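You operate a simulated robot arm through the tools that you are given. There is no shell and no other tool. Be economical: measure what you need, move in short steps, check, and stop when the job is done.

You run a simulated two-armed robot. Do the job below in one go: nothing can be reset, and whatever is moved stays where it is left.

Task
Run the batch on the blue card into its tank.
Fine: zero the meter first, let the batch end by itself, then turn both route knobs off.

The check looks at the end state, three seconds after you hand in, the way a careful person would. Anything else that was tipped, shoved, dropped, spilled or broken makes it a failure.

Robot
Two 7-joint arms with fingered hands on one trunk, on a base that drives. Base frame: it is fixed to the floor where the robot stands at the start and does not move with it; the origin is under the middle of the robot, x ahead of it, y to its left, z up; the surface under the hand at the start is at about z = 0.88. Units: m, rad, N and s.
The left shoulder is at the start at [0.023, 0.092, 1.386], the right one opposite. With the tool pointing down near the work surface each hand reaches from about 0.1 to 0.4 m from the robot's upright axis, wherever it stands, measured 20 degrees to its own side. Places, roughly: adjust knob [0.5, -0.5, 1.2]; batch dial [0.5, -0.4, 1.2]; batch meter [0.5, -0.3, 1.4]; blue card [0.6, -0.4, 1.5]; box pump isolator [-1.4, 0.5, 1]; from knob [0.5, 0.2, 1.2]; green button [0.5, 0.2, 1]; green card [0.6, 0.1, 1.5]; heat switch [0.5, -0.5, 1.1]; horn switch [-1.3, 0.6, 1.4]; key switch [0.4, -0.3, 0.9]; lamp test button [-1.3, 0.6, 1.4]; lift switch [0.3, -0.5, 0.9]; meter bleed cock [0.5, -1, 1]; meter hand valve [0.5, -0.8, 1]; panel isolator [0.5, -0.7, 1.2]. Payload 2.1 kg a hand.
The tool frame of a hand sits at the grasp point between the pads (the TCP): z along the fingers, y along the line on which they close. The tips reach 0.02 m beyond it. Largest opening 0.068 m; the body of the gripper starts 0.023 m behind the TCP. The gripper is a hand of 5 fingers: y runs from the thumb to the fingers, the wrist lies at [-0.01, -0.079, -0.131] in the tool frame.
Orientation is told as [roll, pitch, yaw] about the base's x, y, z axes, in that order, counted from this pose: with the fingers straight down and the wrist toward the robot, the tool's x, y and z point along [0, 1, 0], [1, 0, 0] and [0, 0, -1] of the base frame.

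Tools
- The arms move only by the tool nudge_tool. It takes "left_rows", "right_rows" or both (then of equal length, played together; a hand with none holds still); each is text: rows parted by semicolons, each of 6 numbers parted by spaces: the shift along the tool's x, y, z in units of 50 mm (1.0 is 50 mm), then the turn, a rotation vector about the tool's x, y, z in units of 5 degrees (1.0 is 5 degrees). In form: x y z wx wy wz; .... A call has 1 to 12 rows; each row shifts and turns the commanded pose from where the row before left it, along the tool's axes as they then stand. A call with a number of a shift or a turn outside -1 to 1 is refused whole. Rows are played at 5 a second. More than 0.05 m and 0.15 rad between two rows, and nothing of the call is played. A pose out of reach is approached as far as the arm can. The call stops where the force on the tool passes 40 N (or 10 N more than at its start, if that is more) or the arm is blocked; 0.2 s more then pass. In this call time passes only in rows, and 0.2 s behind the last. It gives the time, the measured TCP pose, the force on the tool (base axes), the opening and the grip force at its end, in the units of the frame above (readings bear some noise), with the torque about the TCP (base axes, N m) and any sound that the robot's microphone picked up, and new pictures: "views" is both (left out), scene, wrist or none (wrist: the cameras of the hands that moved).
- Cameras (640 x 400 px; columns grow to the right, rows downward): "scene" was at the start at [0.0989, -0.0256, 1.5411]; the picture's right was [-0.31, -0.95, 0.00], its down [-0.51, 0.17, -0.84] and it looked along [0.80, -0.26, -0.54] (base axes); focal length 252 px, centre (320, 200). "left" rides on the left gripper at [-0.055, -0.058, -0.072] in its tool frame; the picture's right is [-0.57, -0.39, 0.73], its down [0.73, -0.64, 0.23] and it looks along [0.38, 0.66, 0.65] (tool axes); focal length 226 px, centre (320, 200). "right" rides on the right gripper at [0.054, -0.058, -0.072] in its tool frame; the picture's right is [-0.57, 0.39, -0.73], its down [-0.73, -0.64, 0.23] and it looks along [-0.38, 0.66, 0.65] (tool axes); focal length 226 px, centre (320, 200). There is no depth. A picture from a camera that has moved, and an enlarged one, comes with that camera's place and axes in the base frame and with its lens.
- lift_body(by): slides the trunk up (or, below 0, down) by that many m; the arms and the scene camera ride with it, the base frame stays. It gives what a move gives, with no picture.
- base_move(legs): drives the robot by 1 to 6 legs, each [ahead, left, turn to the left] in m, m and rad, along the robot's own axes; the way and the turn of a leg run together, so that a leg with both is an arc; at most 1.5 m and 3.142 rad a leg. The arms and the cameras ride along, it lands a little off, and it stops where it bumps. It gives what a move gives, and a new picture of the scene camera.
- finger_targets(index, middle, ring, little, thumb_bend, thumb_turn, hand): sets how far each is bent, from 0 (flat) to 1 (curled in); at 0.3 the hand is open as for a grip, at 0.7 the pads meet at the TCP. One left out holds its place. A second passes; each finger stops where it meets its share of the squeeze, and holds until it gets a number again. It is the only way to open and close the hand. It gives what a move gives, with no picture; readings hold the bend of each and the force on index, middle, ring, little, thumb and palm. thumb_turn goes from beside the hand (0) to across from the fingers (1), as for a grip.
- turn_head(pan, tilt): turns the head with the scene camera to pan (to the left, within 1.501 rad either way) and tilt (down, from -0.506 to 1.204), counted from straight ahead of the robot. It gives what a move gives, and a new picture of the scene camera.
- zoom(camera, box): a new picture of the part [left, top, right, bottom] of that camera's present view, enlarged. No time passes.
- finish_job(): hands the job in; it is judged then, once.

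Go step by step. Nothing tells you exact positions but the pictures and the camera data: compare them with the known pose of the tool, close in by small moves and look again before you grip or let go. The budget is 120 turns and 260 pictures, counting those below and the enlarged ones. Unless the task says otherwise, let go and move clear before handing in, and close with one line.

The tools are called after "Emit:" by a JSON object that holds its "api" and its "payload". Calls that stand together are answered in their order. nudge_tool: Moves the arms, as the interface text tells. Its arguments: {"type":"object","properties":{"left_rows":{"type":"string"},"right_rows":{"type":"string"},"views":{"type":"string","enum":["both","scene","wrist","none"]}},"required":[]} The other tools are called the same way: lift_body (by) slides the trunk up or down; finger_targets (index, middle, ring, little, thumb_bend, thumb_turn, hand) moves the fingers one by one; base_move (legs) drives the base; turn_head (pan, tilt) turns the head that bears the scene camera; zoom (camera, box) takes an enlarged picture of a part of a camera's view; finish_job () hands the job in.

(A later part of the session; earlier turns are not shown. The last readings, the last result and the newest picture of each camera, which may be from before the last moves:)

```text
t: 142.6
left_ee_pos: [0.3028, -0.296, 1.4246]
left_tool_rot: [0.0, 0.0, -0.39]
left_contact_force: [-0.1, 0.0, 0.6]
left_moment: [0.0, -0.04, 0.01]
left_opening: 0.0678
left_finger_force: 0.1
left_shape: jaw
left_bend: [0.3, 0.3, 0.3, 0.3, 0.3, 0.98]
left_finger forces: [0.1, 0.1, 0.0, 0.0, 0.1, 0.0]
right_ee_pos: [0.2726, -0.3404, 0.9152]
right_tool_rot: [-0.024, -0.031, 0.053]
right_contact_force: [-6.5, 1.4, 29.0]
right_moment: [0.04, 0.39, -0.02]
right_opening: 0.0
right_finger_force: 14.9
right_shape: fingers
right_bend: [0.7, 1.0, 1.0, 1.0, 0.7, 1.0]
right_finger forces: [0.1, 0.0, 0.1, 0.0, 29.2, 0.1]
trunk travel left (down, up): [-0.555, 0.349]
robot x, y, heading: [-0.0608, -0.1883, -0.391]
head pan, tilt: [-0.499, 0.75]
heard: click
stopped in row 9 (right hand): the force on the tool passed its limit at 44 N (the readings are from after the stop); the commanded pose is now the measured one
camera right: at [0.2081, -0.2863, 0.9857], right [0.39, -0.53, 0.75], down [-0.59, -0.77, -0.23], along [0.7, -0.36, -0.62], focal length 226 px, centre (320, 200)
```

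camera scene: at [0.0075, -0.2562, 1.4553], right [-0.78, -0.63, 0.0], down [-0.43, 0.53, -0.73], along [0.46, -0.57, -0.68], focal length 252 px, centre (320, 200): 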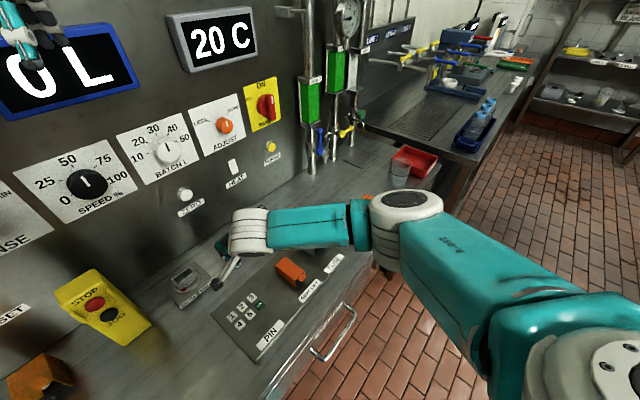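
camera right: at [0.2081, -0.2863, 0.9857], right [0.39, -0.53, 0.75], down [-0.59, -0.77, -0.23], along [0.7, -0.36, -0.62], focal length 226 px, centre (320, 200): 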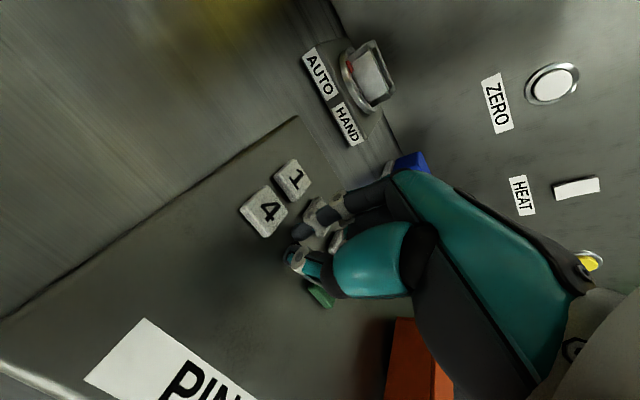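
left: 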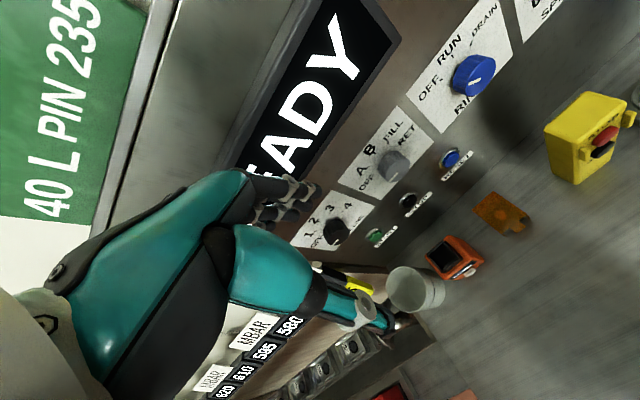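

Click for 5. Now OK, one key to the right, and then I'll look at the display.

Emit:
{"api": "nudge_tool", "payload": {"right_rows": "0 0 -0.5 0 0 0;-0.27 -0.02 0 0 0 0;-0.27 -0.03 0 0 0 0;0 0 0.25 0 0 0;0 0 0.1 0 0 0;0 0 0.05 0 0 0;0 0 0.05 0 0 0;0 0 0.05 0 0 0;0 0 0.05 0 0 0", "views": "wrist"}}

Emit:
{"api": "nudge_tool", "payload": {"right_rows": "0 0 -0.6 0 0 0;0 0 -0.8 0 0 0;0 0 -0.8 0 0 0;0 0 -0.8 0 0 0", "views": "none"}}

Emit:
{"api": "turn_head", "payload": {"pan": 0.5, "tilt": 0.3}}

```text
t: 144.7
left_ee_pos: [0.3044, -0.2965, 1.4242]
left_tool_rot: [0.0, 0.001, -0.391]
left_contact_force: [0.2, 0.6, 0.6]
left_moment: [0.0, 0.0, 0.0]
left_opening: 0.0678
left_finger_force: 0.0
left_shape: jaw
left_bend: [0.3, 0.3, 0.3, 0.3, 0.3, 0.98]
left_finger forces: [0.0, 0.0, 0.0, 0.0, 0.0, 0.0]
right_ee_pos: [0.2729, -0.3684, 0.9152]
right_tool_rot: [-0.024, -0.035, 0.052]
right_contact_force: [-6.6, 1.5, 28.4]
right_moment: [0.01, 0.39, 0.0]
right_opening: 0.0
right_finger_force: 14.3
right_shape: fingers
right_bend: [0.7, 1.0, 1.0, 1.0, 0.7, 1.0]
right_finger forces: [0.1, 0.0, 0.0, 0.0, 27.9, 0.1]
trunk travel left (down, up): [-0.555, 0.349]
robot x, y, heading: [-0.0594, -0.19, -0.395]
head pan, tilt: [-0.499, 0.75]
heard: click
stopped in row 9 (right hand): the force on the tool passed its limit at 42 N (the readings are from after the stop); the commanded pose is now the measured one
camera right: at [0.208, -0.3138, 0.9854], right [0.39, -0.53, 0.75], down [-0.59, -0.77, -0.24], along [0.71, -0.35, -0.61], focal length 226 px, centre (320, 200)
```

right: 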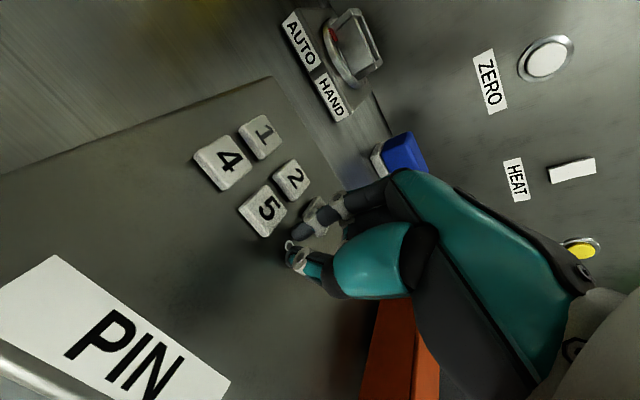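

```text
t: 145.7
left_ee_pos: [0.3072, -0.2974, 1.4229]
left_tool_rot: [0.0, 0.003, -0.391]
left_contact_force: [0.2, 0.3, 0.4]
left_moment: [0.03, -0.04, 0.03]
left_opening: 0.0678
left_finger_force: 0.0
left_shape: jaw
left_bend: [0.3, 0.3, 0.3, 0.3, 0.3, 0.98]
left_finger forces: [0.0, 0.0, 0.0, 0.0, 0.1, 0.0]
right_ee_pos: [0.2694, -0.3657, 1.0625]
right_tool_rot: [-0.026, -0.032, 0.053]
right_contact_force: [0.0, -0.3, 0.3]
right_moment: [-0.01, -0.04, -0.01]
right_opening: 0.0
right_finger_force: 0.0
right_shape: fingers
right_bend: [0.7, 1.0, 1.0, 1.0, 0.7, 1.0]
right_finger forces: [0.0, 0.0, 0.1, 0.0, 0.0, 0.0]
trunk travel left (down, up): [-0.555, 0.349]
robot x, y, heading: [-0.0586, -0.1862, -0.395]
head pan, tilt: [-0.499, 0.75]
```

```text
t: 146.9
left_ee_pos: [0.3066, -0.2988, 1.4229]
left_tool_rot: [0.0, 0.002, -0.391]
left_contact_force: [0.6, 0.5, 0.2]
left_moment: [0.01, -0.02, -0.02]
left_opening: 0.0677
left_finger_force: 0.1
left_shape: jaw
left_bend: [0.3, 0.3, 0.3, 0.3, 0.3, 0.98]
left_finger forces: [0.0, 0.0, 0.1, 0.0, 0.0, 0.0]
right_ee_pos: [0.2701, -0.3666, 1.0615]
right_tool_rot: [-0.021, -0.031, 0.052]
right_contact_force: [-0.4, 0.7, 0.3]
right_moment: [0.01, -0.03, -0.01]
right_opening: 0.0002
right_finger_force: 0.1
right_shape: fingers
right_bend: [0.7, 1.0, 1.0, 1.0, 0.7, 1.0]
right_finger forces: [0.0, 0.1, 0.0, 0.0, 0.0, 0.0]
trunk travel left (down, up): [-0.555, 0.349]
robot x, y, heading: [-0.0591, -0.1884, -0.398]
head pan, tilt: [0.499, 0.3]
camera scene: at [0.048, -0.182, 1.4956], right [0.11, -0.99, 0.0], down [-0.29, -0.03, -0.96], along [0.95, 0.1, -0.3], focal length 252 px, centre (320, 200)
```

scene: 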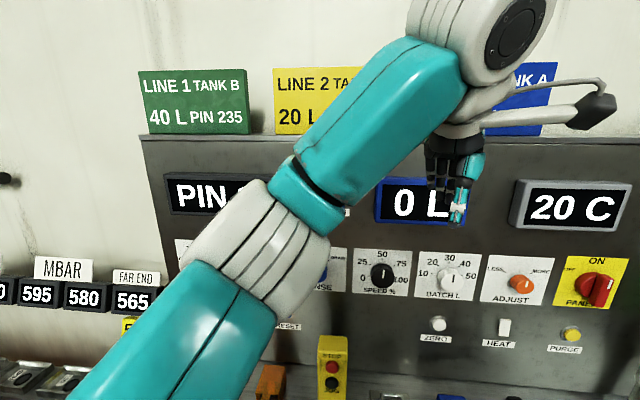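

The display now says PIN…, probably "PIN OK", the dial is at 30 and the meter at 0. Next come the route knobs with the left hand, mirroring the posture that worked. I'll move the right hand up and aside, and bring the left hand out and lower.

Emit:
{"api": "nudge_tool", "payload": {"right_rows": "-0.51 -0.24 -0.57 0 0 0;-0.51 -0.24 -0.57 0 0 0;-0.51 -0.24 -0.57 0 0 0;-0.51 -0.24 -0.57 0 0 0;-0.51 -0.24 -0.57 0 0 0;-0.51 -0.24 -0.57 0 0 0;-0.51 -0.24 -0.57 0 0 0", "left_rows": "0.55 0 0.4 0 0 0;0.55 0 0.4 0 0 0;0.55 0 0.4 0 0 0;0.55 0 0.4 0 0 0;0.55 0 0.4 0 0 0;0.55 0 0.4 0 0 0;0.55 0 0.4 0 0 0", "views": "scene"}}

```text
t: 148.5
left_ee_pos: [0.3779, -0.1178, 1.2806]
left_tool_rot: [0.003, 0.0, -0.39]
left_contact_force: [0.6, -0.6, 0.2]
left_moment: [0.02, -0.01, 0.02]
left_opening: 0.0675
left_finger_force: 0.1
left_shape: jaw
left_bend: [0.3, 0.3, 0.3, 0.3, 0.3, 0.98]
left_finger forces: [0.0, 0.1, 0.0, 0.0, 0.1, 0.0]
right_ee_pos: [0.186, -0.535, 1.265]
right_tool_rot: [-0.025, -0.031, 0.049]
right_contact_force: [0.0, 0.4, -0.6]
right_moment: [-0.02, -0.02, 0.0]
right_opening: 0.0
right_finger_force: 0.1
right_shape: fingers
right_bend: [0.7, 1.0, 1.0, 1.0, 0.7, 1.0]
right_finger forces: [0.0, 0.1, 0.0, 0.0, 0.0, 0.1]
right hand out of reach, approached as far as the arm can: row 7
trunk travel left (down, up): [-0.555, 0.349]
robot x, y, heading: [-0.0608, -0.1888, -0.392]
head pan, tilt: [0.499, 0.3]
camera scene: at [0.0475, -0.1811, 1.4957], right [0.11, -0.99, 0.0], down [-0.29, -0.03, -0.96], along [0.95, 0.1, -0.3], focal length 252 px, centre (320, 200)
```

scene: 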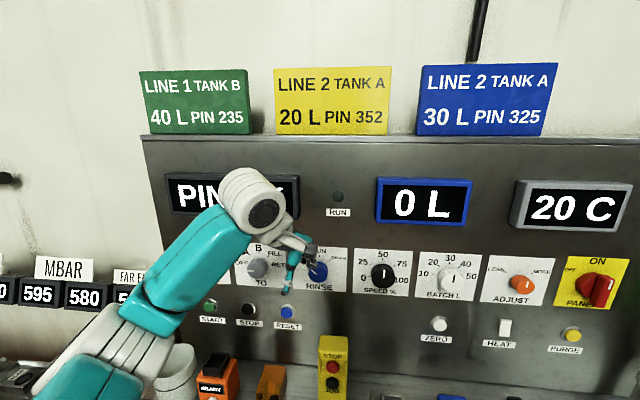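

Display reads PIN OK. Now I'll yaw the left hand inward and raise it to point at the panel, as I did with the right.

Emit:
{"api": "nudge_tool", "payload": {"left_rows": "0 0 0 0 0 1;0 0 0 0 0 1;0 0 0 0 0 1;0 0 0 0 0 1;0 0 0 0 0 1;0 0 0 -1 0 0;0 0 0 -1 0 0;0 0 0 -1 0 0;0 0 0 -1 0 0;0 0 0 -1 0 0;0 0 0 -1 0 0;0 0 0 -1 0 0", "views": "none"}}

Emit:
{"api": "nudge_tool", "payload": {"left_rows": "0 0 0 -1 0 0;0 0 0 -1 0 0;0 0 0 -1 0 0;0 0 0 -1 0 0;0 0 0 -1 0 0;0 0 0 -1 0 0;0 0 0 -1 0 0;0 0 0 -1 0 0;0 0 0 -1 0 0;0 0 0 -1 0 0", "views": "scene"}}

```text
t: 151.1
left_ee_pos: [0.3789, -0.1187, 1.2844]
left_tool_rot: [0.0, -0.611, -0.827]
left_contact_force: [-0.2, -0.8, -0.1]
left_moment: [0.03, -0.02, 0.01]
left_opening: 0.0675
left_finger_force: 0.0
left_shape: jaw
left_bend: [0.3, 0.3, 0.3, 0.3, 0.3, 0.98]
left_finger forces: [0.0, 0.0, 0.1, 0.1, 0.0, 0.0]
right_ee_pos: [0.1871, -0.5343, 1.2649]
right_tool_rot: [-0.024, -0.03, 0.051]
right_contact_force: [0.5, -1.0, 0.1]
right_moment: [-0.02, -0.02, 0.02]
right_opening: 0.0
right_finger_force: 0.1
right_shape: fingers
right_bend: [0.7, 1.0, 1.0, 1.0, 0.7, 1.0]
right_finger forces: [0.0, 0.0, 0.1, 0.0, 0.0, 0.0]
trunk travel left (down, up): [-0.555, 0.349]
robot x, y, heading: [-0.0612, -0.1863, -0.394]
head pan, tilt: [0.499, 0.3]
```

```text
t: 153.3
left_ee_pos: [0.379, -0.1192, 1.2839]
left_tool_rot: [-0.011, -1.486, -0.816]
left_contact_force: [0.2, -0.4, 1.1]
left_moment: [0.02, 0.02, 0.0]
left_opening: 0.0675
left_finger_force: 0.0
left_shape: jaw
left_bend: [0.3, 0.3, 0.3, 0.3, 0.3, 0.98]
left_finger forces: [0.0, 0.0, 0.0, 0.0, 0.0, 0.0]
right_ee_pos: [0.1872, -0.5348, 1.2659]
right_tool_rot: [-0.024, -0.031, 0.049]
right_contact_force: [-0.1, 0.8, 0.2]
right_moment: [0.0, 0.0, -0.03]
right_opening: 0.0
right_finger_force: 0.0
right_shape: fingers
right_bend: [0.7, 1.0, 1.0, 1.0, 0.7, 1.0]
right_finger forces: [0.1, 0.1, 0.1, 0.0, 0.0, 0.1]
trunk travel left (down, up): [-0.555, 0.349]
robot x, y, heading: [-0.0589, -0.1877, -0.39]
head pan, tilt: [0.499, 0.3]
camera scene: at [0.048, -0.182, 1.4956], right [0.11, -0.99, 0.0], down [-0.29, -0.03, -0.96], along [0.95, 0.1, -0.3], focal length 252 px, centre (320, 200)
```

scene: 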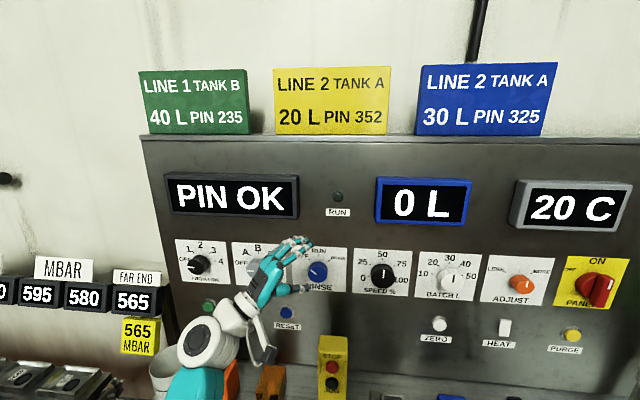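

PIN OK is shown and the left hand tracks perfectly. I'll tuck the right hand back, lower the trunk 0.1 m, then turn left 0.82 rad and approach the FROM/TO knobs.

Emit:
{"api": "nudge_tool", "payload": {"right_rows": "0.2 -0.5 0 0 0 0;0.2 -0.5 0 0 0 0;0.2 -0.4 0 0 0 0", "views": "none"}}

Emit:
{"api": "base_move", "payload": {"legs": [[0, 0, 0.82]]}}

Emit:
{"api": "lift_body", "payload": {"by": -0.1}}

Emit:
{"api": "base_move", "payload": {"legs": [[0.091, 0.083, 0]]}}

```text
t: 154.1
left_ee_pos: [0.3789, -0.1197, 1.2833]
left_tool_rot: [-0.008, -1.484, -0.819]
left_contact_force: [0.0, -0.2, -0.4]
left_moment: [-0.02, 0.02, -0.01]
left_opening: 0.068
left_finger_force: 0.1
left_shape: jaw
left_bend: [0.3, 0.3, 0.3, 0.3, 0.3, 0.98]
left_finger forces: [0.1, 0.0, 0.0, 0.0, 0.0, 0.0]
right_ee_pos: [0.1141, -0.5094, 1.2598]
right_tool_rot: [-0.026, -0.032, 0.053]
right_contact_force: [0.2, 0.0, -0.8]
right_moment: [0.01, 0.01, 0.01]
right_opening: 0.0
right_finger_force: 0.0
right_shape: fingers
right_bend: [0.7, 1.0, 1.0, 1.0, 0.7, 1.0]
right_finger forces: [0.0, 0.1, 0.1, 0.1, 0.1, 0.0]
trunk travel left (down, up): [-0.555, 0.349]
robot x, y, heading: [-0.0589, -0.1887, -0.397]
head pan, tilt: [0.499, 0.3]
```

```text
t: 156.6
left_ee_pos: [0.196, 0.1768, 1.2841]
left_tool_rot: [-0.01, -1.484, -0.014]
left_contact_force: [-0.1, 0.2, 0.6]
left_moment: [0.0, -0.01, 0.02]
left_opening: 0.0676
left_finger_force: 0.0
left_shape: jaw
left_bend: [0.3, 0.3, 0.3, 0.3, 0.3, 0.98]
left_finger forces: [0.1, 0.1, 0.0, 0.0, 0.0, 0.0]
right_ee_pos: [0.2924, -0.285, 1.2612]
right_tool_rot: [-0.023, -0.031, 0.855]
right_contact_force: [-0.3, 0.5, -0.7]
right_moment: [0.01, -0.01, 0.0]
right_opening: 0.0
right_finger_force: 0.1
right_shape: fingers
right_bend: [0.7, 1.0, 1.0, 1.0, 0.7, 1.0]
right_finger forces: [0.0, 0.1, 0.0, 0.0, 0.2, 0.0]
trunk travel left (down, up): [-0.555, 0.349]
robot x, y, heading: [-0.0623, -0.189, 0.411]
head pan, tilt: [0.499, 0.3]
camera scene: at [0.0123, -0.105, 1.4956], right [0.79, -0.61, 0.0], down [-0.18, -0.23, -0.96], along [0.59, 0.75, -0.3], focal length 252 px, centre (320, 200)
```

scene: 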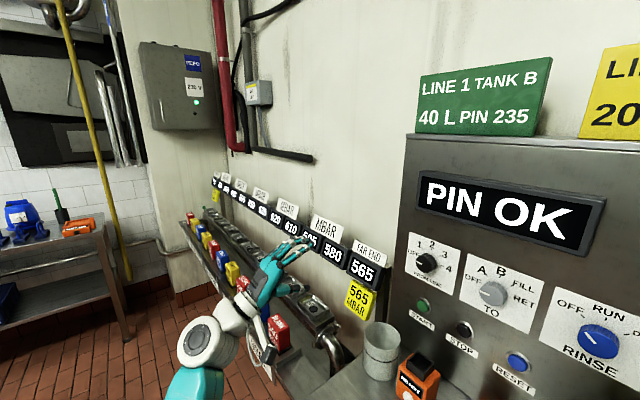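

```text
t: 158.0
left_ee_pos: [0.1956, 0.175, 1.1832]
left_tool_rot: [-0.013, -1.484, -0.015]
left_contact_force: [-0.6, 0.4, -0.3]
left_moment: [-0.04, -0.01, 0.05]
left_opening: 0.0677
left_finger_force: 0.0
left_shape: jaw
left_bend: [0.3, 0.3, 0.3, 0.3, 0.3, 0.98]
left_finger forces: [0.0, 0.0, 0.1, 0.0, 0.0, 0.1]
right_ee_pos: [0.2918, -0.2858, 1.1607]
right_tool_rot: [-0.025, -0.032, 0.856]
right_contact_force: [-0.4, -0.7, 0.3]
right_moment: [-0.03, -0.02, 0.0]
right_opening: 0.0001
right_finger_force: 0.0
right_shape: fingers
right_bend: [0.7, 1.0, 1.0, 1.0, 0.7, 1.0]
right_finger forces: [0.0, 0.0, 0.1, 0.0, 0.0, 0.0]
trunk travel left (down, up): [-0.455, 0.449]
robot x, y, heading: [-0.0619, -0.19, 0.411]
head pan, tilt: [0.499, 0.3]
```

```text
t: 159.2
left_ee_pos: [0.2448, 0.2872, 1.1831]
left_tool_rot: [-0.014, -1.484, -0.016]
left_contact_force: [-0.1, 0.1, -0.3]
left_moment: [-0.03, -0.02, 0.02]
left_opening: 0.0676
left_finger_force: 0.0
left_shape: jaw
left_bend: [0.3, 0.3, 0.3, 0.3, 0.3, 0.98]
left_finger forces: [0.1, 0.0, 0.1, 0.0, 0.1, 0.1]
right_ee_pos: [0.3397, -0.1744, 1.1608]
right_tool_rot: [-0.023, -0.032, 0.854]
right_contact_force: [-0.4, 0.4, 0.2]
right_moment: [0.04, 0.01, 0.02]
right_opening: 0.0
right_finger_force: 0.1
right_shape: fingers
right_bend: [0.7, 1.0, 1.0, 1.0, 0.7, 1.0]
right_finger forces: [0.1, 0.1, 0.0, 0.1, 0.1, 0.0]
trunk travel left (down, up): [-0.455, 0.449]
robot x, y, heading: [-0.0151, -0.0761, 0.413]
head pan, tilt: [0.499, 0.3]
camera scene: at [0.0671, 0.0092, 1.3953], right [0.79, -0.62, 0.0], down [-0.18, -0.23, -0.96], along [0.59, 0.75, -0.3], focal length 252 px, centre (320, 200)
```

scene: 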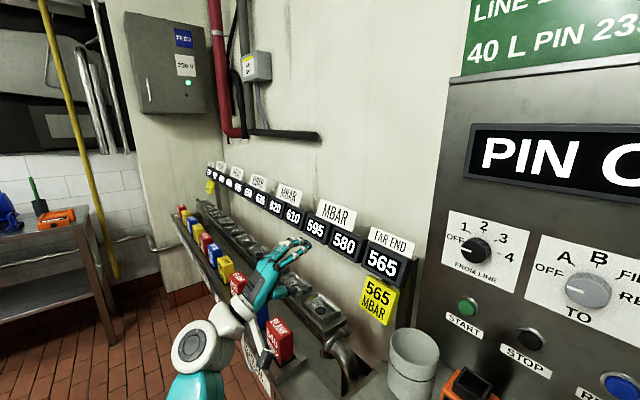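

FROM is at about [0.511, 0.15, 1.18] and TO at about [0.511, 0.014, 1.18]. I'll move the left hand in front of FROM.

Emit:
{"api": "nudge_tool", "payload": {"left_rows": "-0.34 0.03 0.45 -0.12 0 0;-0.34 0.03 0.45 -0.12 0 0;-0.34 0.03 0.45 -0.12 0 0;-0.34 0.03 0.45 -0.12 0 0;-0.34 0.03 0.45 -0.12 0 0;-0.34 0.03 0.45 -0.12 0 0;-0.34 0.03 0.45 -0.12 0 0;-0.34 0.03 0.45 -0.12 0 0", "views": "both"}}

```text
t: 161.0
left_ee_pos: [0.4221, 0.146, 1.1882]
left_tool_rot: [-0.093, -1.566, 0.065]
left_contact_force: [0.6, 0.3, -0.5]
left_moment: [-0.02, 0.01, 0.02]
left_opening: 0.0679
left_finger_force: 0.0
left_shape: jaw
left_bend: [0.3, 0.3, 0.3, 0.3, 0.3, 0.98]
left_finger forces: [0.0, 0.0, 0.1, 0.0, 0.0, 0.1]
right_ee_pos: [0.3389, -0.1741, 1.1597]
right_tool_rot: [-0.023, -0.031, 0.854]
right_contact_force: [-0.9, -0.4, 0.5]
right_moment: [0.01, 0.02, -0.02]
right_opening: 0.0001
right_finger_force: 0.1
right_shape: fingers
right_bend: [0.7, 1.0, 1.0, 1.0, 0.7, 1.0]
right_finger forces: [0.0, 0.0, 0.0, 0.0, 0.1, 0.1]
trunk travel left (down, up): [-0.455, 0.449]
robot x, y, heading: [-0.0116, -0.0783, 0.407]
head pan, tilt: [0.499, 0.3]
camera scene: at [0.0671, 0.0086, 1.3953], right [0.79, -0.62, 0.0], down [-0.18, -0.23, -0.96], along [0.59, 0.75, -0.3], focal length 252 px, centre (320, 200)
camera left: at [0.3496, 0.0933, 1.1301], right [0.71, -0.59, -0.39], down [0.25, 0.73, -0.64], along [0.66, 0.36, 0.66], focal length 226 px, centre (320, 200)
```

scene: 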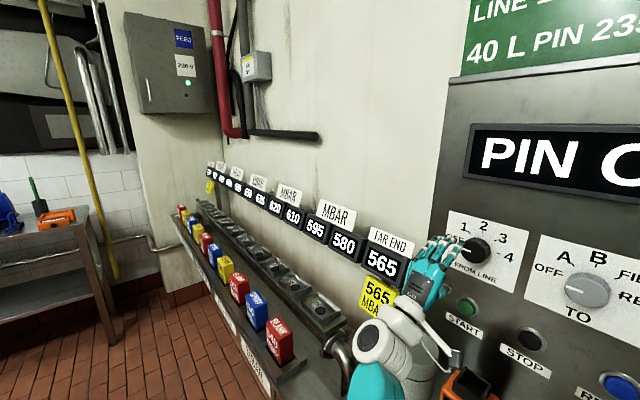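
left: 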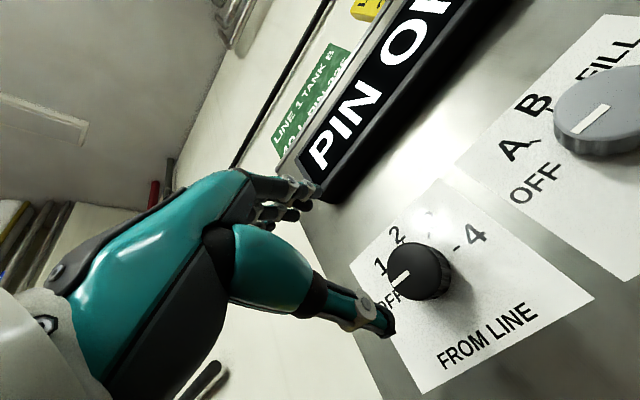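

Aligned with FROM. I'll drive the base forward 5 cm, then slide forward over the knob.

Emit:
{"api": "base_move", "payload": {"legs": [[0.046, -0.02, 0]]}}

Emit:
{"api": "nudge_tool", "payload": {"left_rows": "0 -0.16 0.2 0 0 0;0 0 0.2 0 0 0;0 0 0.2 0 0 0", "views": "wrist"}}

```text
t: 162.0
left_ee_pos: [0.4542, 0.146, 1.1916]
left_tool_rot: [-2.646, -1.565, 2.616]
left_contact_force: [0.3, 0.0, -0.7]
left_moment: [-0.02, -0.03, 0.03]
left_opening: 0.0679
left_finger_force: 0.1
left_shape: jaw
left_bend: [0.3, 0.3, 0.3, 0.3, 0.3, 0.98]
left_finger forces: [0.0, 0.0, 0.0, 0.1, 0.1, 0.0]
right_ee_pos: [0.3714, -0.1779, 1.1634]
right_tool_rot: [-0.032, -0.035, 0.851]
right_contact_force: [-0.9, -0.5, 0.0]
right_moment: [0.01, 0.03, 0.02]
right_opening: 0.0
right_finger_force: 0.1
right_shape: fingers
right_bend: [0.7, 1.0, 1.0, 1.0, 0.7, 1.0]
right_finger forces: [0.0, 0.0, 0.0, 0.1, 0.1, 0.0]
trunk travel left (down, up): [-0.455, 0.449]
robot x, y, heading: [0.0296, -0.077, 0.401]
head pan, tilt: [0.499, 0.3]
stopped in leg 1: the robot was blocked; the commanded pose is now the measured one
camera scene: at [0.096, 0.0091, 1.396], right [0.79, -0.62, 0.01], down [-0.17, -0.23, -0.96], along [0.59, 0.75, -0.29], focal length 252 px, centre (320, 200)
```

scene: 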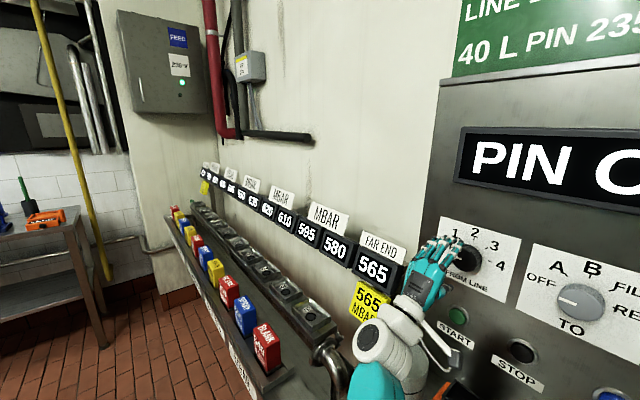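

```text
t: 162.8
left_ee_pos: [0.4818, 0.1443, 1.1821]
left_tool_rot: [-2.792, -1.564, 2.762]
left_contact_force: [0.2, 0.0, -0.1]
left_moment: [-0.02, 0.01, 0.01]
left_opening: 0.0674
left_finger_force: 0.0
left_shape: jaw
left_bend: [0.3, 0.3, 0.3, 0.3, 0.3, 0.98]
left_finger forces: [0.1, 0.0, 0.0, 0.1, 0.1, 0.0]
right_ee_pos: [0.3709, -0.1759, 1.1634]
right_tool_rot: [-0.035, -0.037, 0.85]
right_contact_force: [-0.2, -0.6, 0.5]
right_moment: [0.01, -0.02, 0.04]
right_opening: 0.0
right_finger_force: 0.0
right_shape: fingers
right_bend: [0.7, 1.0, 1.0, 1.0, 0.7, 1.0]
right_finger forces: [0.0, 0.1, 0.0, 0.0, 0.0, 0.1]
trunk travel left (down, up): [-0.455, 0.449]
robot x, y, heading: [0.0273, -0.0754, 0.404]
head pan, tilt: [0.499, 0.3]
camera left: at [0.4109, 0.0918, 1.1252], right [0.71, -0.59, -0.38], down [0.26, 0.72, -0.64], along [0.65, 0.36, 0.67], focal length 226 px, centre (320, 200)
```

left: 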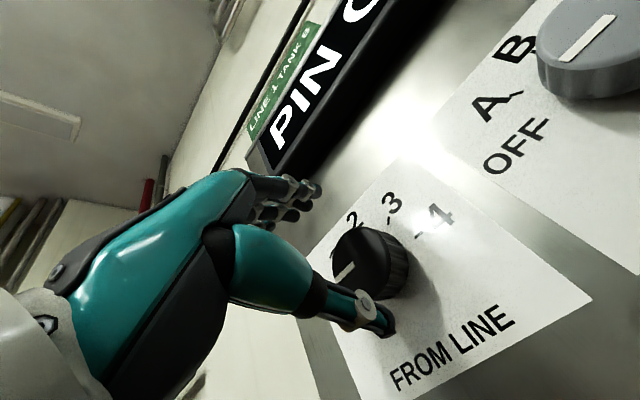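

The base touched something at x≈0.03, so I'll ease it back a centimetre and extend the arm the rest of the way instead.

Emit:
{"api": "base_move", "payload": {"legs": [[-0.009, 0.004, 0]]}}

Emit:
{"api": "nudge_tool", "payload": {"left_rows": "0 -0.06 0.25 0 0 0;0 0 0.25 0 0 0;0 0 0.25 0 0 0;0 0 0.15 0 0 0", "views": "wrist"}}

```text
t: 163.6
left_ee_pos: [0.4854, 0.1439, 1.1785]
left_tool_rot: [-0.231, -1.567, 0.199]
left_contact_force: [-0.1, -1.3, -0.2]
left_moment: [-0.01, 0.0, 0.02]
left_opening: 0.0677
left_finger_force: 0.1
left_shape: jaw
left_bend: [0.3, 0.3, 0.3, 0.3, 0.3, 0.98]
left_finger forces: [0.0, 0.0, 0.0, 0.0, 0.0, 0.0]
right_ee_pos: [0.3719, -0.1771, 1.1606]
right_tool_rot: [-0.025, -0.032, 0.85]
right_contact_force: [0.1, -0.1, 0.0]
right_moment: [-0.02, 0.03, 0.03]
right_opening: 0.0
right_finger_force: 0.0
right_shape: fingers
right_bend: [0.7, 1.0, 1.0, 1.0, 0.7, 1.0]
right_finger forces: [0.0, 0.0, 0.0, 0.1, 0.0, 0.0]
trunk travel left (down, up): [-0.455, 0.449]
robot x, y, heading: [0.0216, -0.0788, 0.406]
head pan, tilt: [0.499, 0.3]
camera scene: at [0.1005, 0.0071, 1.3953], right [0.79, -0.62, 0.0], down [-0.18, -0.23, -0.96], along [0.59, 0.75, -0.3], focal length 252 px, centre (320, 200)
```

scene: 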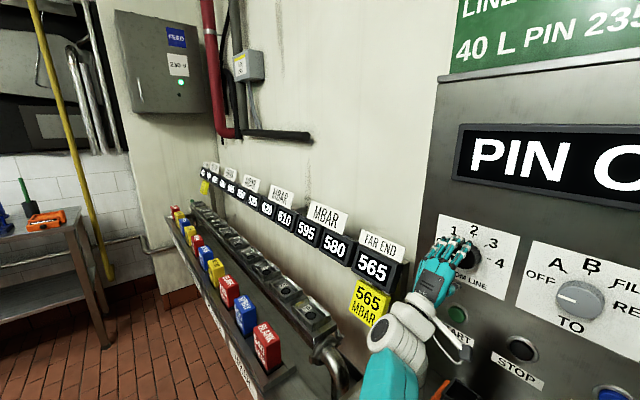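

```text
t: 164.6
left_ee_pos: [0.5166, 0.1394, 1.1809]
left_tool_rot: [-0.19, -1.567, 0.161]
left_contact_force: [0.8, -0.4, 0.4]
left_moment: [-0.01, -0.01, 0.02]
left_opening: 0.0678
left_finger_force: 0.0
left_shape: jaw
left_bend: [0.3, 0.3, 0.3, 0.3, 0.3, 0.98]
left_finger forces: [0.1, 0.0, 0.0, 0.0, 0.0, 0.0]
left hand out of reach, approached as far as the arm can: row 3, 4
right_ee_pos: [0.3724, -0.1767, 1.1602]
right_tool_rot: [-0.024, -0.031, 0.851]
right_contact_force: [-0.3, 1.0, -0.1]
right_moment: [-0.05, 0.02, 0.01]
right_opening: 0.0
right_finger_force: 0.0
right_shape: fingers
right_bend: [0.7, 1.0, 1.0, 1.0, 0.7, 1.0]
right_finger forces: [0.0, 0.1, 0.0, 0.0, 0.1, 0.1]
trunk travel left (down, up): [-0.455, 0.449]
robot x, y, heading: [0.0219, -0.0793, 0.404]
head pan, tilt: [0.499, 0.3]
camera left: at [0.4443, 0.0865, 1.124], right [0.71, -0.59, -0.39], down [0.25, 0.73, -0.64], along [0.66, 0.36, 0.66], focal length 226 px, centre (320, 200)
```

left: 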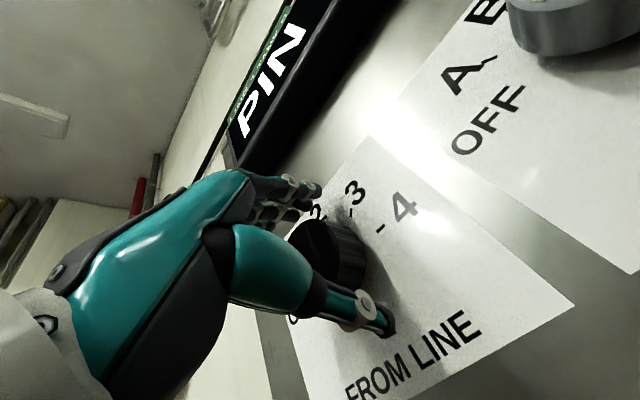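

The arm is at its limit here, so I'll retreat a bit, shift the base left 5 cm and lower the trunk 4 cm for more reach.

Emit:
{"api": "nudge_tool", "payload": {"left_rows": "0 0 -0.5 0 0 0;0 0 -0.5 0 0 0", "views": "none"}}

Emit:
{"api": "base_move", "payload": {"legs": [[0.018, 0.046, 0]]}}

Emit:
{"api": "lift_body", "payload": {"by": -0.04}}

Emit:
{"api": "nudge_tool", "payload": {"left_rows": "-0.4 0.37 0 0 0 0;-0.4 0.37 0 0 0 0", "views": "wrist"}}

```text
t: 165.2
left_ee_pos: [0.4669, 0.1424, 1.1831]
left_tool_rot: [-0.531, -1.565, 0.502]
left_contact_force: [-0.3, -0.5, 0.1]
left_moment: [-0.01, 0.01, -0.03]
left_opening: 0.0676
left_finger_force: 0.0
left_shape: jaw
left_bend: [0.3, 0.3, 0.3, 0.3, 0.3, 0.98]
left_finger forces: [0.0, 0.0, 0.0, 0.0, 0.0, 0.0]
right_ee_pos: [0.3728, -0.1778, 1.1606]
right_tool_rot: [-0.023, -0.031, 0.851]
right_contact_force: [0.1, 0.5, 0.9]
right_moment: [0.0, 0.0, -0.02]
right_opening: 0.0
right_finger_force: 0.0
right_shape: fingers
right_bend: [0.7, 1.0, 1.0, 1.0, 0.7, 1.0]
right_finger forces: [0.0, 0.0, 0.0, 0.0, 0.1, 0.1]
trunk travel left (down, up): [-0.455, 0.449]
robot x, y, heading: [0.0226, -0.0779, 0.406]
head pan, tilt: [0.499, 0.3]
```

```text
t: 166.1
left_ee_pos: [0.4648, 0.1945, 1.1828]
left_tool_rot: [-0.376, -1.567, 0.348]
left_contact_force: [0.0, 0.1, 0.8]
left_moment: [0.0, 0.0, -0.03]
left_opening: 0.0673
left_finger_force: 0.1
left_shape: jaw
left_bend: [0.3, 0.3, 0.3, 0.3, 0.3, 0.98]
left_finger forces: [0.1, 0.0, 0.0, 0.0, 0.0, 0.1]
right_ee_pos: [0.3711, -0.1277, 1.1602]
right_tool_rot: [-0.024, -0.031, 0.851]
right_contact_force: [-0.5, -0.5, -0.2]
right_moment: [-0.02, 0.0, -0.01]
right_opening: 0.0002
right_finger_force: 0.2
right_shape: fingers
right_bend: [0.7, 1.0, 1.0, 1.0, 0.7, 1.0]
right_finger forces: [0.0, 0.0, 0.0, 0.0, 0.0, 0.1]
trunk travel left (down, up): [-0.455, 0.449]
robot x, y, heading: [0.0225, -0.0249, 0.405]
head pan, tilt: [0.499, 0.3]
camera scene: at [0.0987, 0.0574, 1.3953], right [0.79, -0.62, 0.0], down [-0.18, -0.23, -0.96], along [0.59, 0.75, -0.3], focal length 252 px, centre (320, 200)
```

scene: 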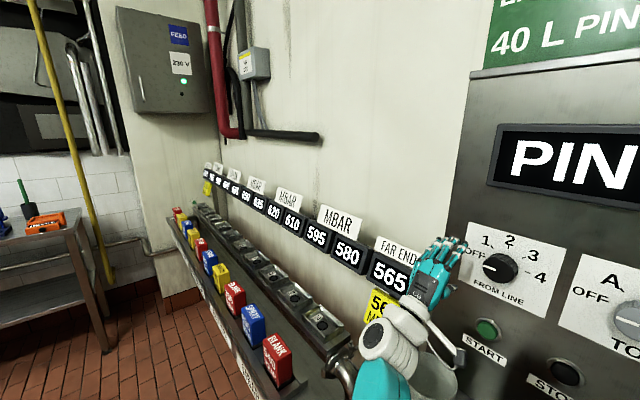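

```text
t: 166.9
left_ee_pos: [0.4651, 0.1918, 1.143]
left_tool_rot: [-0.261, -1.566, 0.23]
left_contact_force: [-0.2, 0.5, 0.5]
left_moment: [-0.02, -0.03, 0.03]
left_opening: 0.0677
left_finger_force: 0.2
left_shape: jaw
left_bend: [0.3, 0.3, 0.3, 0.3, 0.3, 0.98]
left_finger forces: [0.0, 0.0, 0.1, 0.0, 0.0, 0.1]
right_ee_pos: [0.3726, -0.1274, 1.1209]
right_tool_rot: [-0.025, -0.032, 0.852]
right_contact_force: [0.1, 0.7, -0.1]
right_moment: [0.0, -0.01, -0.02]
right_opening: 0.0002
right_finger_force: 0.1
right_shape: fingers
right_bend: [0.7, 1.0, 1.0, 1.0, 0.7, 1.0]
right_finger forces: [0.1, 0.1, 0.1, 0.1, 0.0, 0.0]
trunk travel left (down, up): [-0.415, 0.489]
robot x, y, heading: [0.0183, -0.0304, 0.407]
head pan, tilt: [0.499, 0.3]
```

```text
t: 167.5
left_ee_pos: [0.4637, 0.1515, 1.1805]
left_tool_rot: [-0.399, -1.566, 0.371]
left_contact_force: [0.6, -0.2, 0.6]
left_moment: [0.0, 0.01, -0.02]
left_opening: 0.0679
left_finger_force: 0.0
left_shape: jaw
left_bend: [0.3, 0.3, 0.3, 0.3, 0.3, 0.98]
left_finger forces: [0.0, 0.1, 0.0, 0.0, 0.1, 0.1]
right_ee_pos: [0.3713, -0.1268, 1.1196]
right_tool_rot: [-0.025, -0.031, 0.852]
right_contact_force: [-0.2, -0.2, -0.1]
right_moment: [-0.01, 0.0, -0.02]
right_opening: 0.0
right_finger_force: 0.0
right_shape: fingers
right_bend: [0.7, 1.0, 1.0, 1.0, 0.7, 1.0]
right_finger forces: [0.1, 0.1, 0.0, 0.1, 0.1, 0.0]
trunk travel left (down, up): [-0.415, 0.489]
robot x, y, heading: [0.0191, -0.0259, 0.41]
head pan, tilt: [0.499, 0.3]
camera left: at [0.3907, 0.0997, 1.1237], right [0.71, -0.59, -0.39], down [0.25, 0.72, -0.64], along [0.66, 0.36, 0.66], focal length 226 px, centre (320, 200)
```

left: 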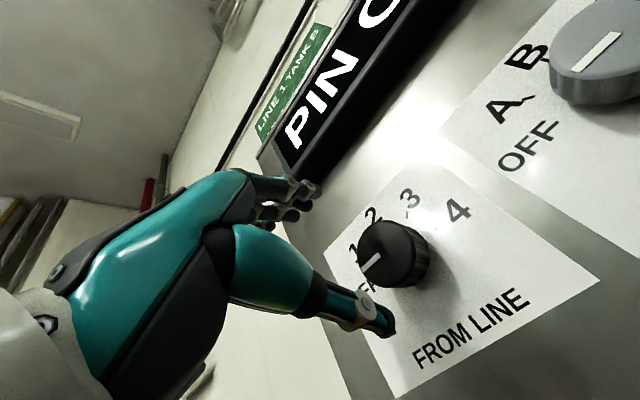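

Good. I'll centre by 6 mm and go forward over FROM.

Emit:
{"api": "nudge_tool", "payload": {"left_rows": "-0.12 -0.03 0.3 0 0 0;0 0 0.3 0 0 0;0 0 0.25 0 0 0;0 0 0.22 0 0 0", "views": "wrist"}}

```text
t: 168.5
left_ee_pos: [0.5176, 0.1469, 1.1788]
left_tool_rot: [-0.288, -1.565, 0.259]
left_contact_force: [0.3, 0.4, 0.4]
left_moment: [0.01, 0.01, -0.01]
left_opening: 0.0677
left_finger_force: 0.0
left_shape: jaw
left_bend: [0.3, 0.3, 0.3, 0.3, 0.3, 0.98]
left_finger forces: [0.0, 0.1, 0.1, 0.0, 0.1, 0.0]
right_ee_pos: [0.3717, -0.1279, 1.1204]
right_tool_rot: [-0.024, -0.03, 0.851]
right_contact_force: [0.4, 1.2, -0.7]
right_moment: [0.04, -0.01, 0.03]
right_opening: 0.0
right_finger_force: 0.1
right_shape: fingers
right_bend: [0.7, 1.0, 1.0, 1.0, 0.7, 1.0]
right_finger forces: [0.1, 0.0, 0.0, 0.0, 0.0, 0.1]
trunk travel left (down, up): [-0.415, 0.489]
robot x, y, heading: [0.0186, -0.0278, 0.406]
head pan, tilt: [0.499, 0.3]
camera left: at [0.4446, 0.0936, 1.1218], right [0.71, -0.59, -0.39], down [0.25, 0.73, -0.64], along [0.66, 0.36, 0.66], focal length 226 px, centre (320, 200)
```

left: 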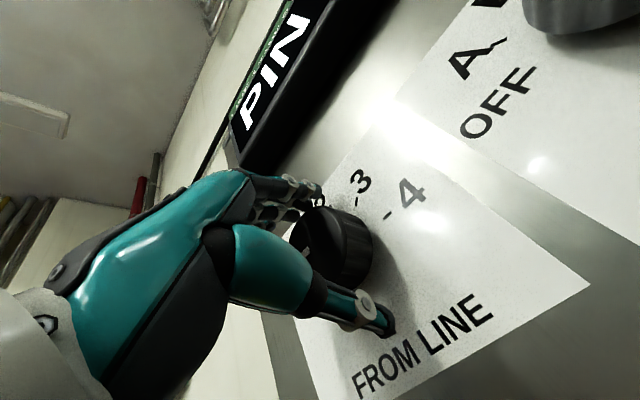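

No complaints from the arm. Closing and turning 45° clockwise.

Emit:
{"api": "finger_targets", "payload": {"hand": "left", "index": 0.7, "middle": 0.7, "ring": 0.7, "little": 0.7, "thumb_bend": 0.75}}

Emit:
{"api": "nudge_tool", "payload": {"left_rows": "0 0 0 0 0 1;0 0 0 0 0 1;0 0 0 0 0 1;0 0 0 0 0 1;0 0 0 0 0 1;0 0 0 0 0 1;0 0 0 0 0 1;0 0 0 0 0 1;0 0 0 0 0 1", "views": "wrist"}}

```text
t: 169.5
left_ee_pos: [0.5166, 0.1465, 1.181]
left_tool_rot: [-0.324, -1.569, 0.295]
left_contact_force: [3.8, 1.3, 13.3]
left_moment: [0.19, -0.36, 0.03]
left_opening: 0.0278
left_finger_force: 15.2
left_shape: fingers
left_bend: [0.52, 0.54, 0.56, 0.69, 0.49, 0.97]
left_finger forces: [7.2, 8.5, 6.0, 0.5, 8.5, 0.0]
right_ee_pos: [0.3708, -0.127, 1.1209]
right_tool_rot: [-0.025, -0.031, 0.853]
right_contact_force: [-0.2, -0.7, -1.0]
right_moment: [-0.02, 0.0, 0.03]
right_opening: 0.0
right_finger_force: 0.2
right_shape: fingers
right_bend: [0.7, 1.0, 1.0, 1.0, 0.7, 1.0]
right_finger forces: [0.0, 0.0, 0.0, 0.1, 0.0, 0.0]
trunk travel left (down, up): [-0.415, 0.489]
robot x, y, heading: [0.0209, -0.0285, 0.402]
head pan, tilt: [0.499, 0.3]
```

```text
t: 171.5
left_ee_pos: [0.5161, 0.145, 1.1776]
left_tool_rot: [1.566, -0.786, -1.597]
left_contact_force: [1.7, 2.5, 5.8]
left_moment: [0.02, -0.18, -0.03]
left_opening: 0.0275
left_finger_force: 14.3
left_shape: fingers
left_bend: [0.55, 0.57, 0.6, 0.7, 0.43, 0.96]
left_finger forces: [4.7, 6.6, 5.2, 0.0, 12.4, 0.0]
right_ee_pos: [0.3708, -0.1268, 1.1209]
right_tool_rot: [-0.026, -0.033, 0.851]
right_contact_force: [-0.2, -0.2, 0.1]
right_moment: [-0.02, 0.01, 0.02]
right_opening: 0.0001
right_finger_force: 0.1
right_shape: fingers
right_bend: [0.7, 1.0, 1.0, 1.0, 0.7, 1.0]
right_finger forces: [0.0, 0.0, 0.0, 0.1, 0.1, 0.1]
trunk travel left (down, up): [-0.415, 0.489]
robot x, y, heading: [0.0217, -0.0311, 0.412]
head pan, tilt: [0.499, 0.3]
camera left: at [0.4455, 0.15, 1.0994], right [0.72, -0.15, -0.68], down [0.26, 0.96, 0.06], along [0.64, -0.22, 0.73], focal length 226 px, centre (320, 200)
```

left: 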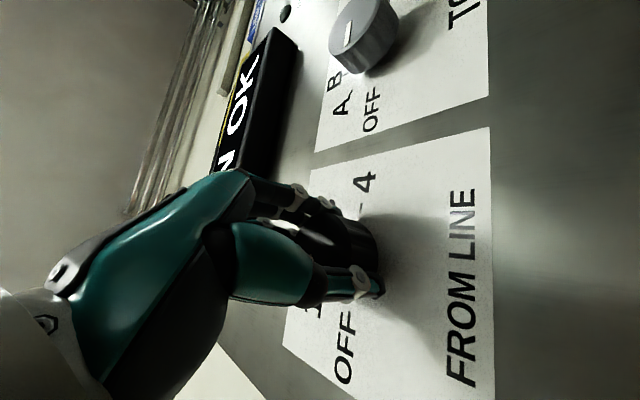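

Smooth turn. I'll release, roll back, grip again and turn another 45° to reach 2.

Emit:
{"api": "finger_targets", "payload": {"hand": "left", "index": 0.3, "middle": 0.3, "ring": 0.3, "little": 0.3, "thumb_bend": 0.3}}

Emit:
{"api": "nudge_tool", "payload": {"left_rows": "0 0 0 0 0 -1;0 0 0 0 0 -1;0 0 0 0 0 -1;0 0 0 0 0 -1;0 0 0 0 0 -1;0 0 0 0 0 -1;0 0 0 0 0 -1;0 0 0 0 0 -1;0 0 0 0 0 -1", "views": "wrist"}}

Emit:
{"api": "zoom", "payload": {"camera": "left", "box": [240, 140, 440, 300]}}

```text
t: 172.5
left_ee_pos: [0.5163, 0.1446, 1.1775]
left_tool_rot: [1.566, -0.785, -1.596]
left_contact_force: [-0.3, -1.3, -0.3]
left_moment: [0.0, -0.04, -0.02]
left_opening: 0.0621
left_finger_force: 0.1
left_shape: fingers
left_bend: [0.3, 0.3, 0.3, 0.3, 0.3, 0.98]
left_finger forces: [0.1, 0.0, 0.0, 0.0, 0.0, 0.0]
right_ee_pos: [0.3716, -0.1271, 1.1206]
right_tool_rot: [-0.024, -0.032, 0.851]
right_contact_force: [0.0, -0.6, 0.2]
right_moment: [-0.02, 0.01, -0.04]
right_opening: 0.0002
right_finger_force: 0.0
right_shape: fingers
right_bend: [0.7, 1.0, 1.0, 1.0, 0.7, 1.0]
right_finger forces: [0.0, 0.0, 0.0, 0.0, 0.1, 0.0]
trunk travel left (down, up): [-0.415, 0.489]
robot x, y, heading: [0.0175, -0.0304, 0.405]
head pan, tilt: [0.499, 0.3]
```

```text
t: 174.5
left_ee_pos: [0.5163, 0.1458, 1.1791]
left_tool_rot: [-0.442, -1.567, 0.412]
left_contact_force: [0.2, -0.3, 0.5]
left_moment: [0.03, 0.0, 0.01]
left_opening: 0.0623
left_finger_force: 0.0
left_shape: fingers
left_bend: [0.3, 0.3, 0.3, 0.3, 0.3, 0.98]
left_finger forces: [0.0, 0.0, 0.0, 0.0, 0.1, 0.1]
right_ee_pos: [0.3716, -0.1265, 1.1198]
right_tool_rot: [-0.025, -0.031, 0.852]
right_contact_force: [-0.6, 0.6, -0.7]
right_moment: [0.01, -0.02, 0.02]
right_opening: 0.0001
right_finger_force: 0.0
right_shape: fingers
right_bend: [0.7, 1.0, 1.0, 1.0, 0.7, 1.0]
right_finger forces: [0.0, 0.1, 0.0, 0.1, 0.0, 0.0]
trunk travel left (down, up): [-0.415, 0.489]
robot x, y, heading: [0.0157, -0.0281, 0.409]
head pan, tilt: [0.499, 0.3]
camera left: at [0.4441, 0.0927, 1.1219], right [0.71, -0.59, -0.39], down [0.25, 0.72, -0.64], along [0.66, 0.36, 0.66], focal length 226 px, centre (320, 200)
```

left: 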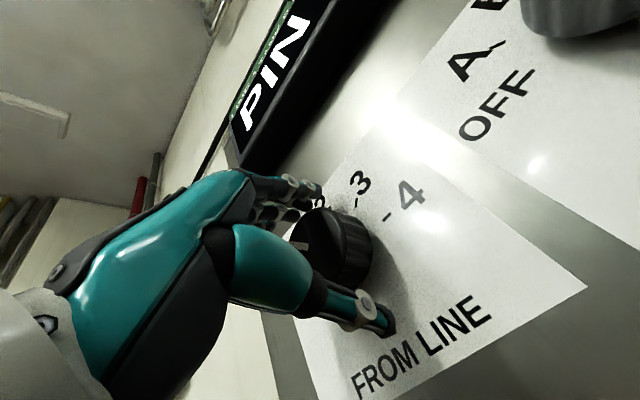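

```text
2.50 times, centred on (340, 220) of left
camera zoom: at [0.4441, 0.0927, 1.1219], right [0.71, -0.59, -0.39], down [0.25, 0.72, -0.64], along [0.66, 0.36, 0.66], focal length 565 px, centre (270, 150)
```

zoom: 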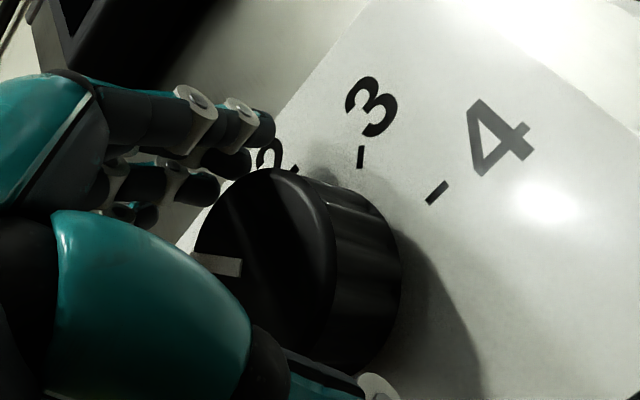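

Pointer advanced one step to 1. Once more for 2.

Emit:
{"api": "finger_targets", "payload": {"hand": "left", "index": 0.7, "middle": 0.7, "ring": 0.7, "little": 0.7, "thumb_bend": 0.75}}

Emit:
{"api": "nudge_tool", "payload": {"left_rows": "0 0 0 0 0 1;0 0 0 0 0 1;0 0 0 0 0 1;0 0 0 0 0 1;0 0 0 0 0 1;0 0 0 0 0 1;0 0 0 0 0 1;0 0 0 0 0 1;0 0 0 0 0 1", "views": "none"}}

Emit:
{"api": "finger_targets", "payload": {"hand": "left", "index": 0.3, "middle": 0.3, "ring": 0.3, "little": 0.3, "thumb_bend": 0.3}}

Emit:
{"api": "nudge_tool", "payload": {"left_rows": "0 0 -0.4 0 0 0;0 0 -0.4 0 0 0;0 0 -0.4 0 0 -1;0 0 0 0 0 -1;0 0 0 0 0 -1;0 0 0 0 0 -1;0 0 0 0 0 -1;0 0 0 0 0 -1;0 0 0 0 0 -1;0 0 0 0 0 -1;0 0 0 0 0 -1", "views": "wrist"}}

```text
t: 175.5
left_ee_pos: [0.5153, 0.1455, 1.1801]
left_tool_rot: [-0.406, -1.57, 0.378]
left_contact_force: [2.8, 1.8, 16.3]
left_moment: [0.14, -0.36, 0.06]
left_opening: 0.0264
left_finger_force: 14.8
left_shape: fingers
left_bend: [0.52, 0.53, 0.56, 0.69, 0.5, 0.96]
left_finger forces: [7.3, 8.6, 6.4, 0.7, 7.5, 0.0]
right_ee_pos: [0.3721, -0.1275, 1.1212]
right_tool_rot: [-0.024, -0.03, 0.851]
right_contact_force: [-0.2, 0.5, -0.2]
right_moment: [0.01, 0.01, 0.04]
right_opening: 0.0
right_finger_force: 0.0
right_shape: fingers
right_bend: [0.7, 1.0, 1.0, 1.0, 0.7, 1.0]
right_finger forces: [0.0, 0.0, 0.0, 0.1, 0.0, 0.0]
trunk travel left (down, up): [-0.415, 0.489]
robot x, y, heading: [0.0187, -0.0283, 0.407]
head pan, tilt: [0.499, 0.3]
```

```text
t: 177.5
left_ee_pos: [0.5167, 0.1441, 1.1795]
left_tool_rot: [1.567, -0.785, -1.597]
left_contact_force: [-4.5, 0.2, 2.2]
left_moment: [0.0, -0.12, -0.01]
left_opening: 0.0264
left_finger_force: 13.9
left_shape: fingers
left_bend: [0.56, 0.57, 0.6, 0.7, 0.47, 0.94]
left_finger forces: [4.5, 5.9, 4.9, 0.1, 13.2, 0.0]
right_ee_pos: [0.3711, -0.1267, 1.1208]
right_tool_rot: [-0.023, -0.031, 0.853]
right_contact_force: [0.1, -0.5, 0.3]
right_moment: [0.03, 0.0, -0.01]
right_opening: 0.0
right_finger_force: 0.0
right_shape: fingers
right_bend: [0.7, 1.0, 1.0, 1.0, 0.7, 1.0]
right_finger forces: [0.0, 0.0, 0.0, 0.1, 0.0, 0.0]
trunk travel left (down, up): [-0.415, 0.489]
robot x, y, heading: [0.0202, -0.0248, 0.412]
head pan, tilt: [0.499, 0.3]
```

```text
t: 178.5
left_ee_pos: [0.5176, 0.1458, 1.1796]
left_tool_rot: [1.563, -0.786, -1.596]
left_contact_force: [-0.4, -0.6, -0.4]
left_moment: [0.03, 0.0, -0.03]
left_opening: 0.062
left_finger_force: 0.1
left_shape: fingers
left_bend: [0.3, 0.3, 0.3, 0.3, 0.3, 0.98]
left_finger forces: [0.0, 0.0, 0.0, 0.0, 0.1, 0.0]
right_ee_pos: [0.3723, -0.1283, 1.1203]
right_tool_rot: [-0.024, -0.031, 0.853]
right_contact_force: [0.1, 0.5, -0.6]
right_moment: [0.0, 0.02, 0.04]
right_opening: 0.0
right_finger_force: 0.1
right_shape: fingers
right_bend: [0.7, 1.0, 1.0, 1.0, 0.7, 1.0]
right_finger forces: [0.0, 0.0, 0.0, 0.1, 0.1, 0.0]
trunk travel left (down, up): [-0.415, 0.489]
robot x, y, heading: [0.0211, -0.0264, 0.404]
head pan, tilt: [0.499, 0.3]
```

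```text
t: 180.9
left_ee_pos: [0.4568, 0.1475, 1.1794]
left_tool_rot: [-0.584, -1.566, 0.557]
left_contact_force: [0.7, 0.2, 0.0]
left_moment: [-0.03, 0.01, 0.03]
left_opening: 0.0624
left_finger_force: 0.1
left_shape: fingers
left_bend: [0.3, 0.3, 0.3, 0.3, 0.3, 0.98]
left_finger forces: [0.1, 0.1, 0.1, 0.0, 0.1, 0.1]
right_ee_pos: [0.3724, -0.1274, 1.1212]
right_tool_rot: [-0.024, -0.031, 0.852]
right_contact_force: [1.1, -0.7, -0.6]
right_moment: [0.0, 0.02, 0.0]
right_opening: 0.0
right_finger_force: 0.1
right_shape: fingers
right_bend: [0.7, 1.0, 1.0, 1.0, 0.7, 1.0]
right_finger forces: [0.0, 0.0, 0.1, 0.0, 0.1, 0.0]
trunk travel left (down, up): [-0.415, 0.489]
robot x, y, heading: [0.0158, -0.032, 0.407]
head pan, tilt: [0.499, 0.3]
camera left: at [0.3844, 0.0945, 1.1227], right [0.71, -0.59, -0.39], down [0.25, 0.72, -0.64], along [0.66, 0.36, 0.66], focal length 226 px, centre (320, 200)
```

left: 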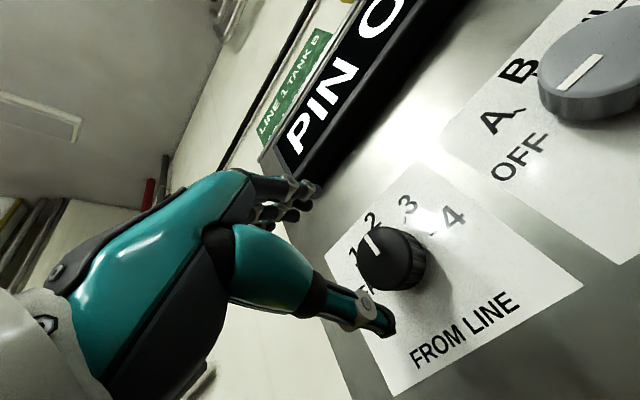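

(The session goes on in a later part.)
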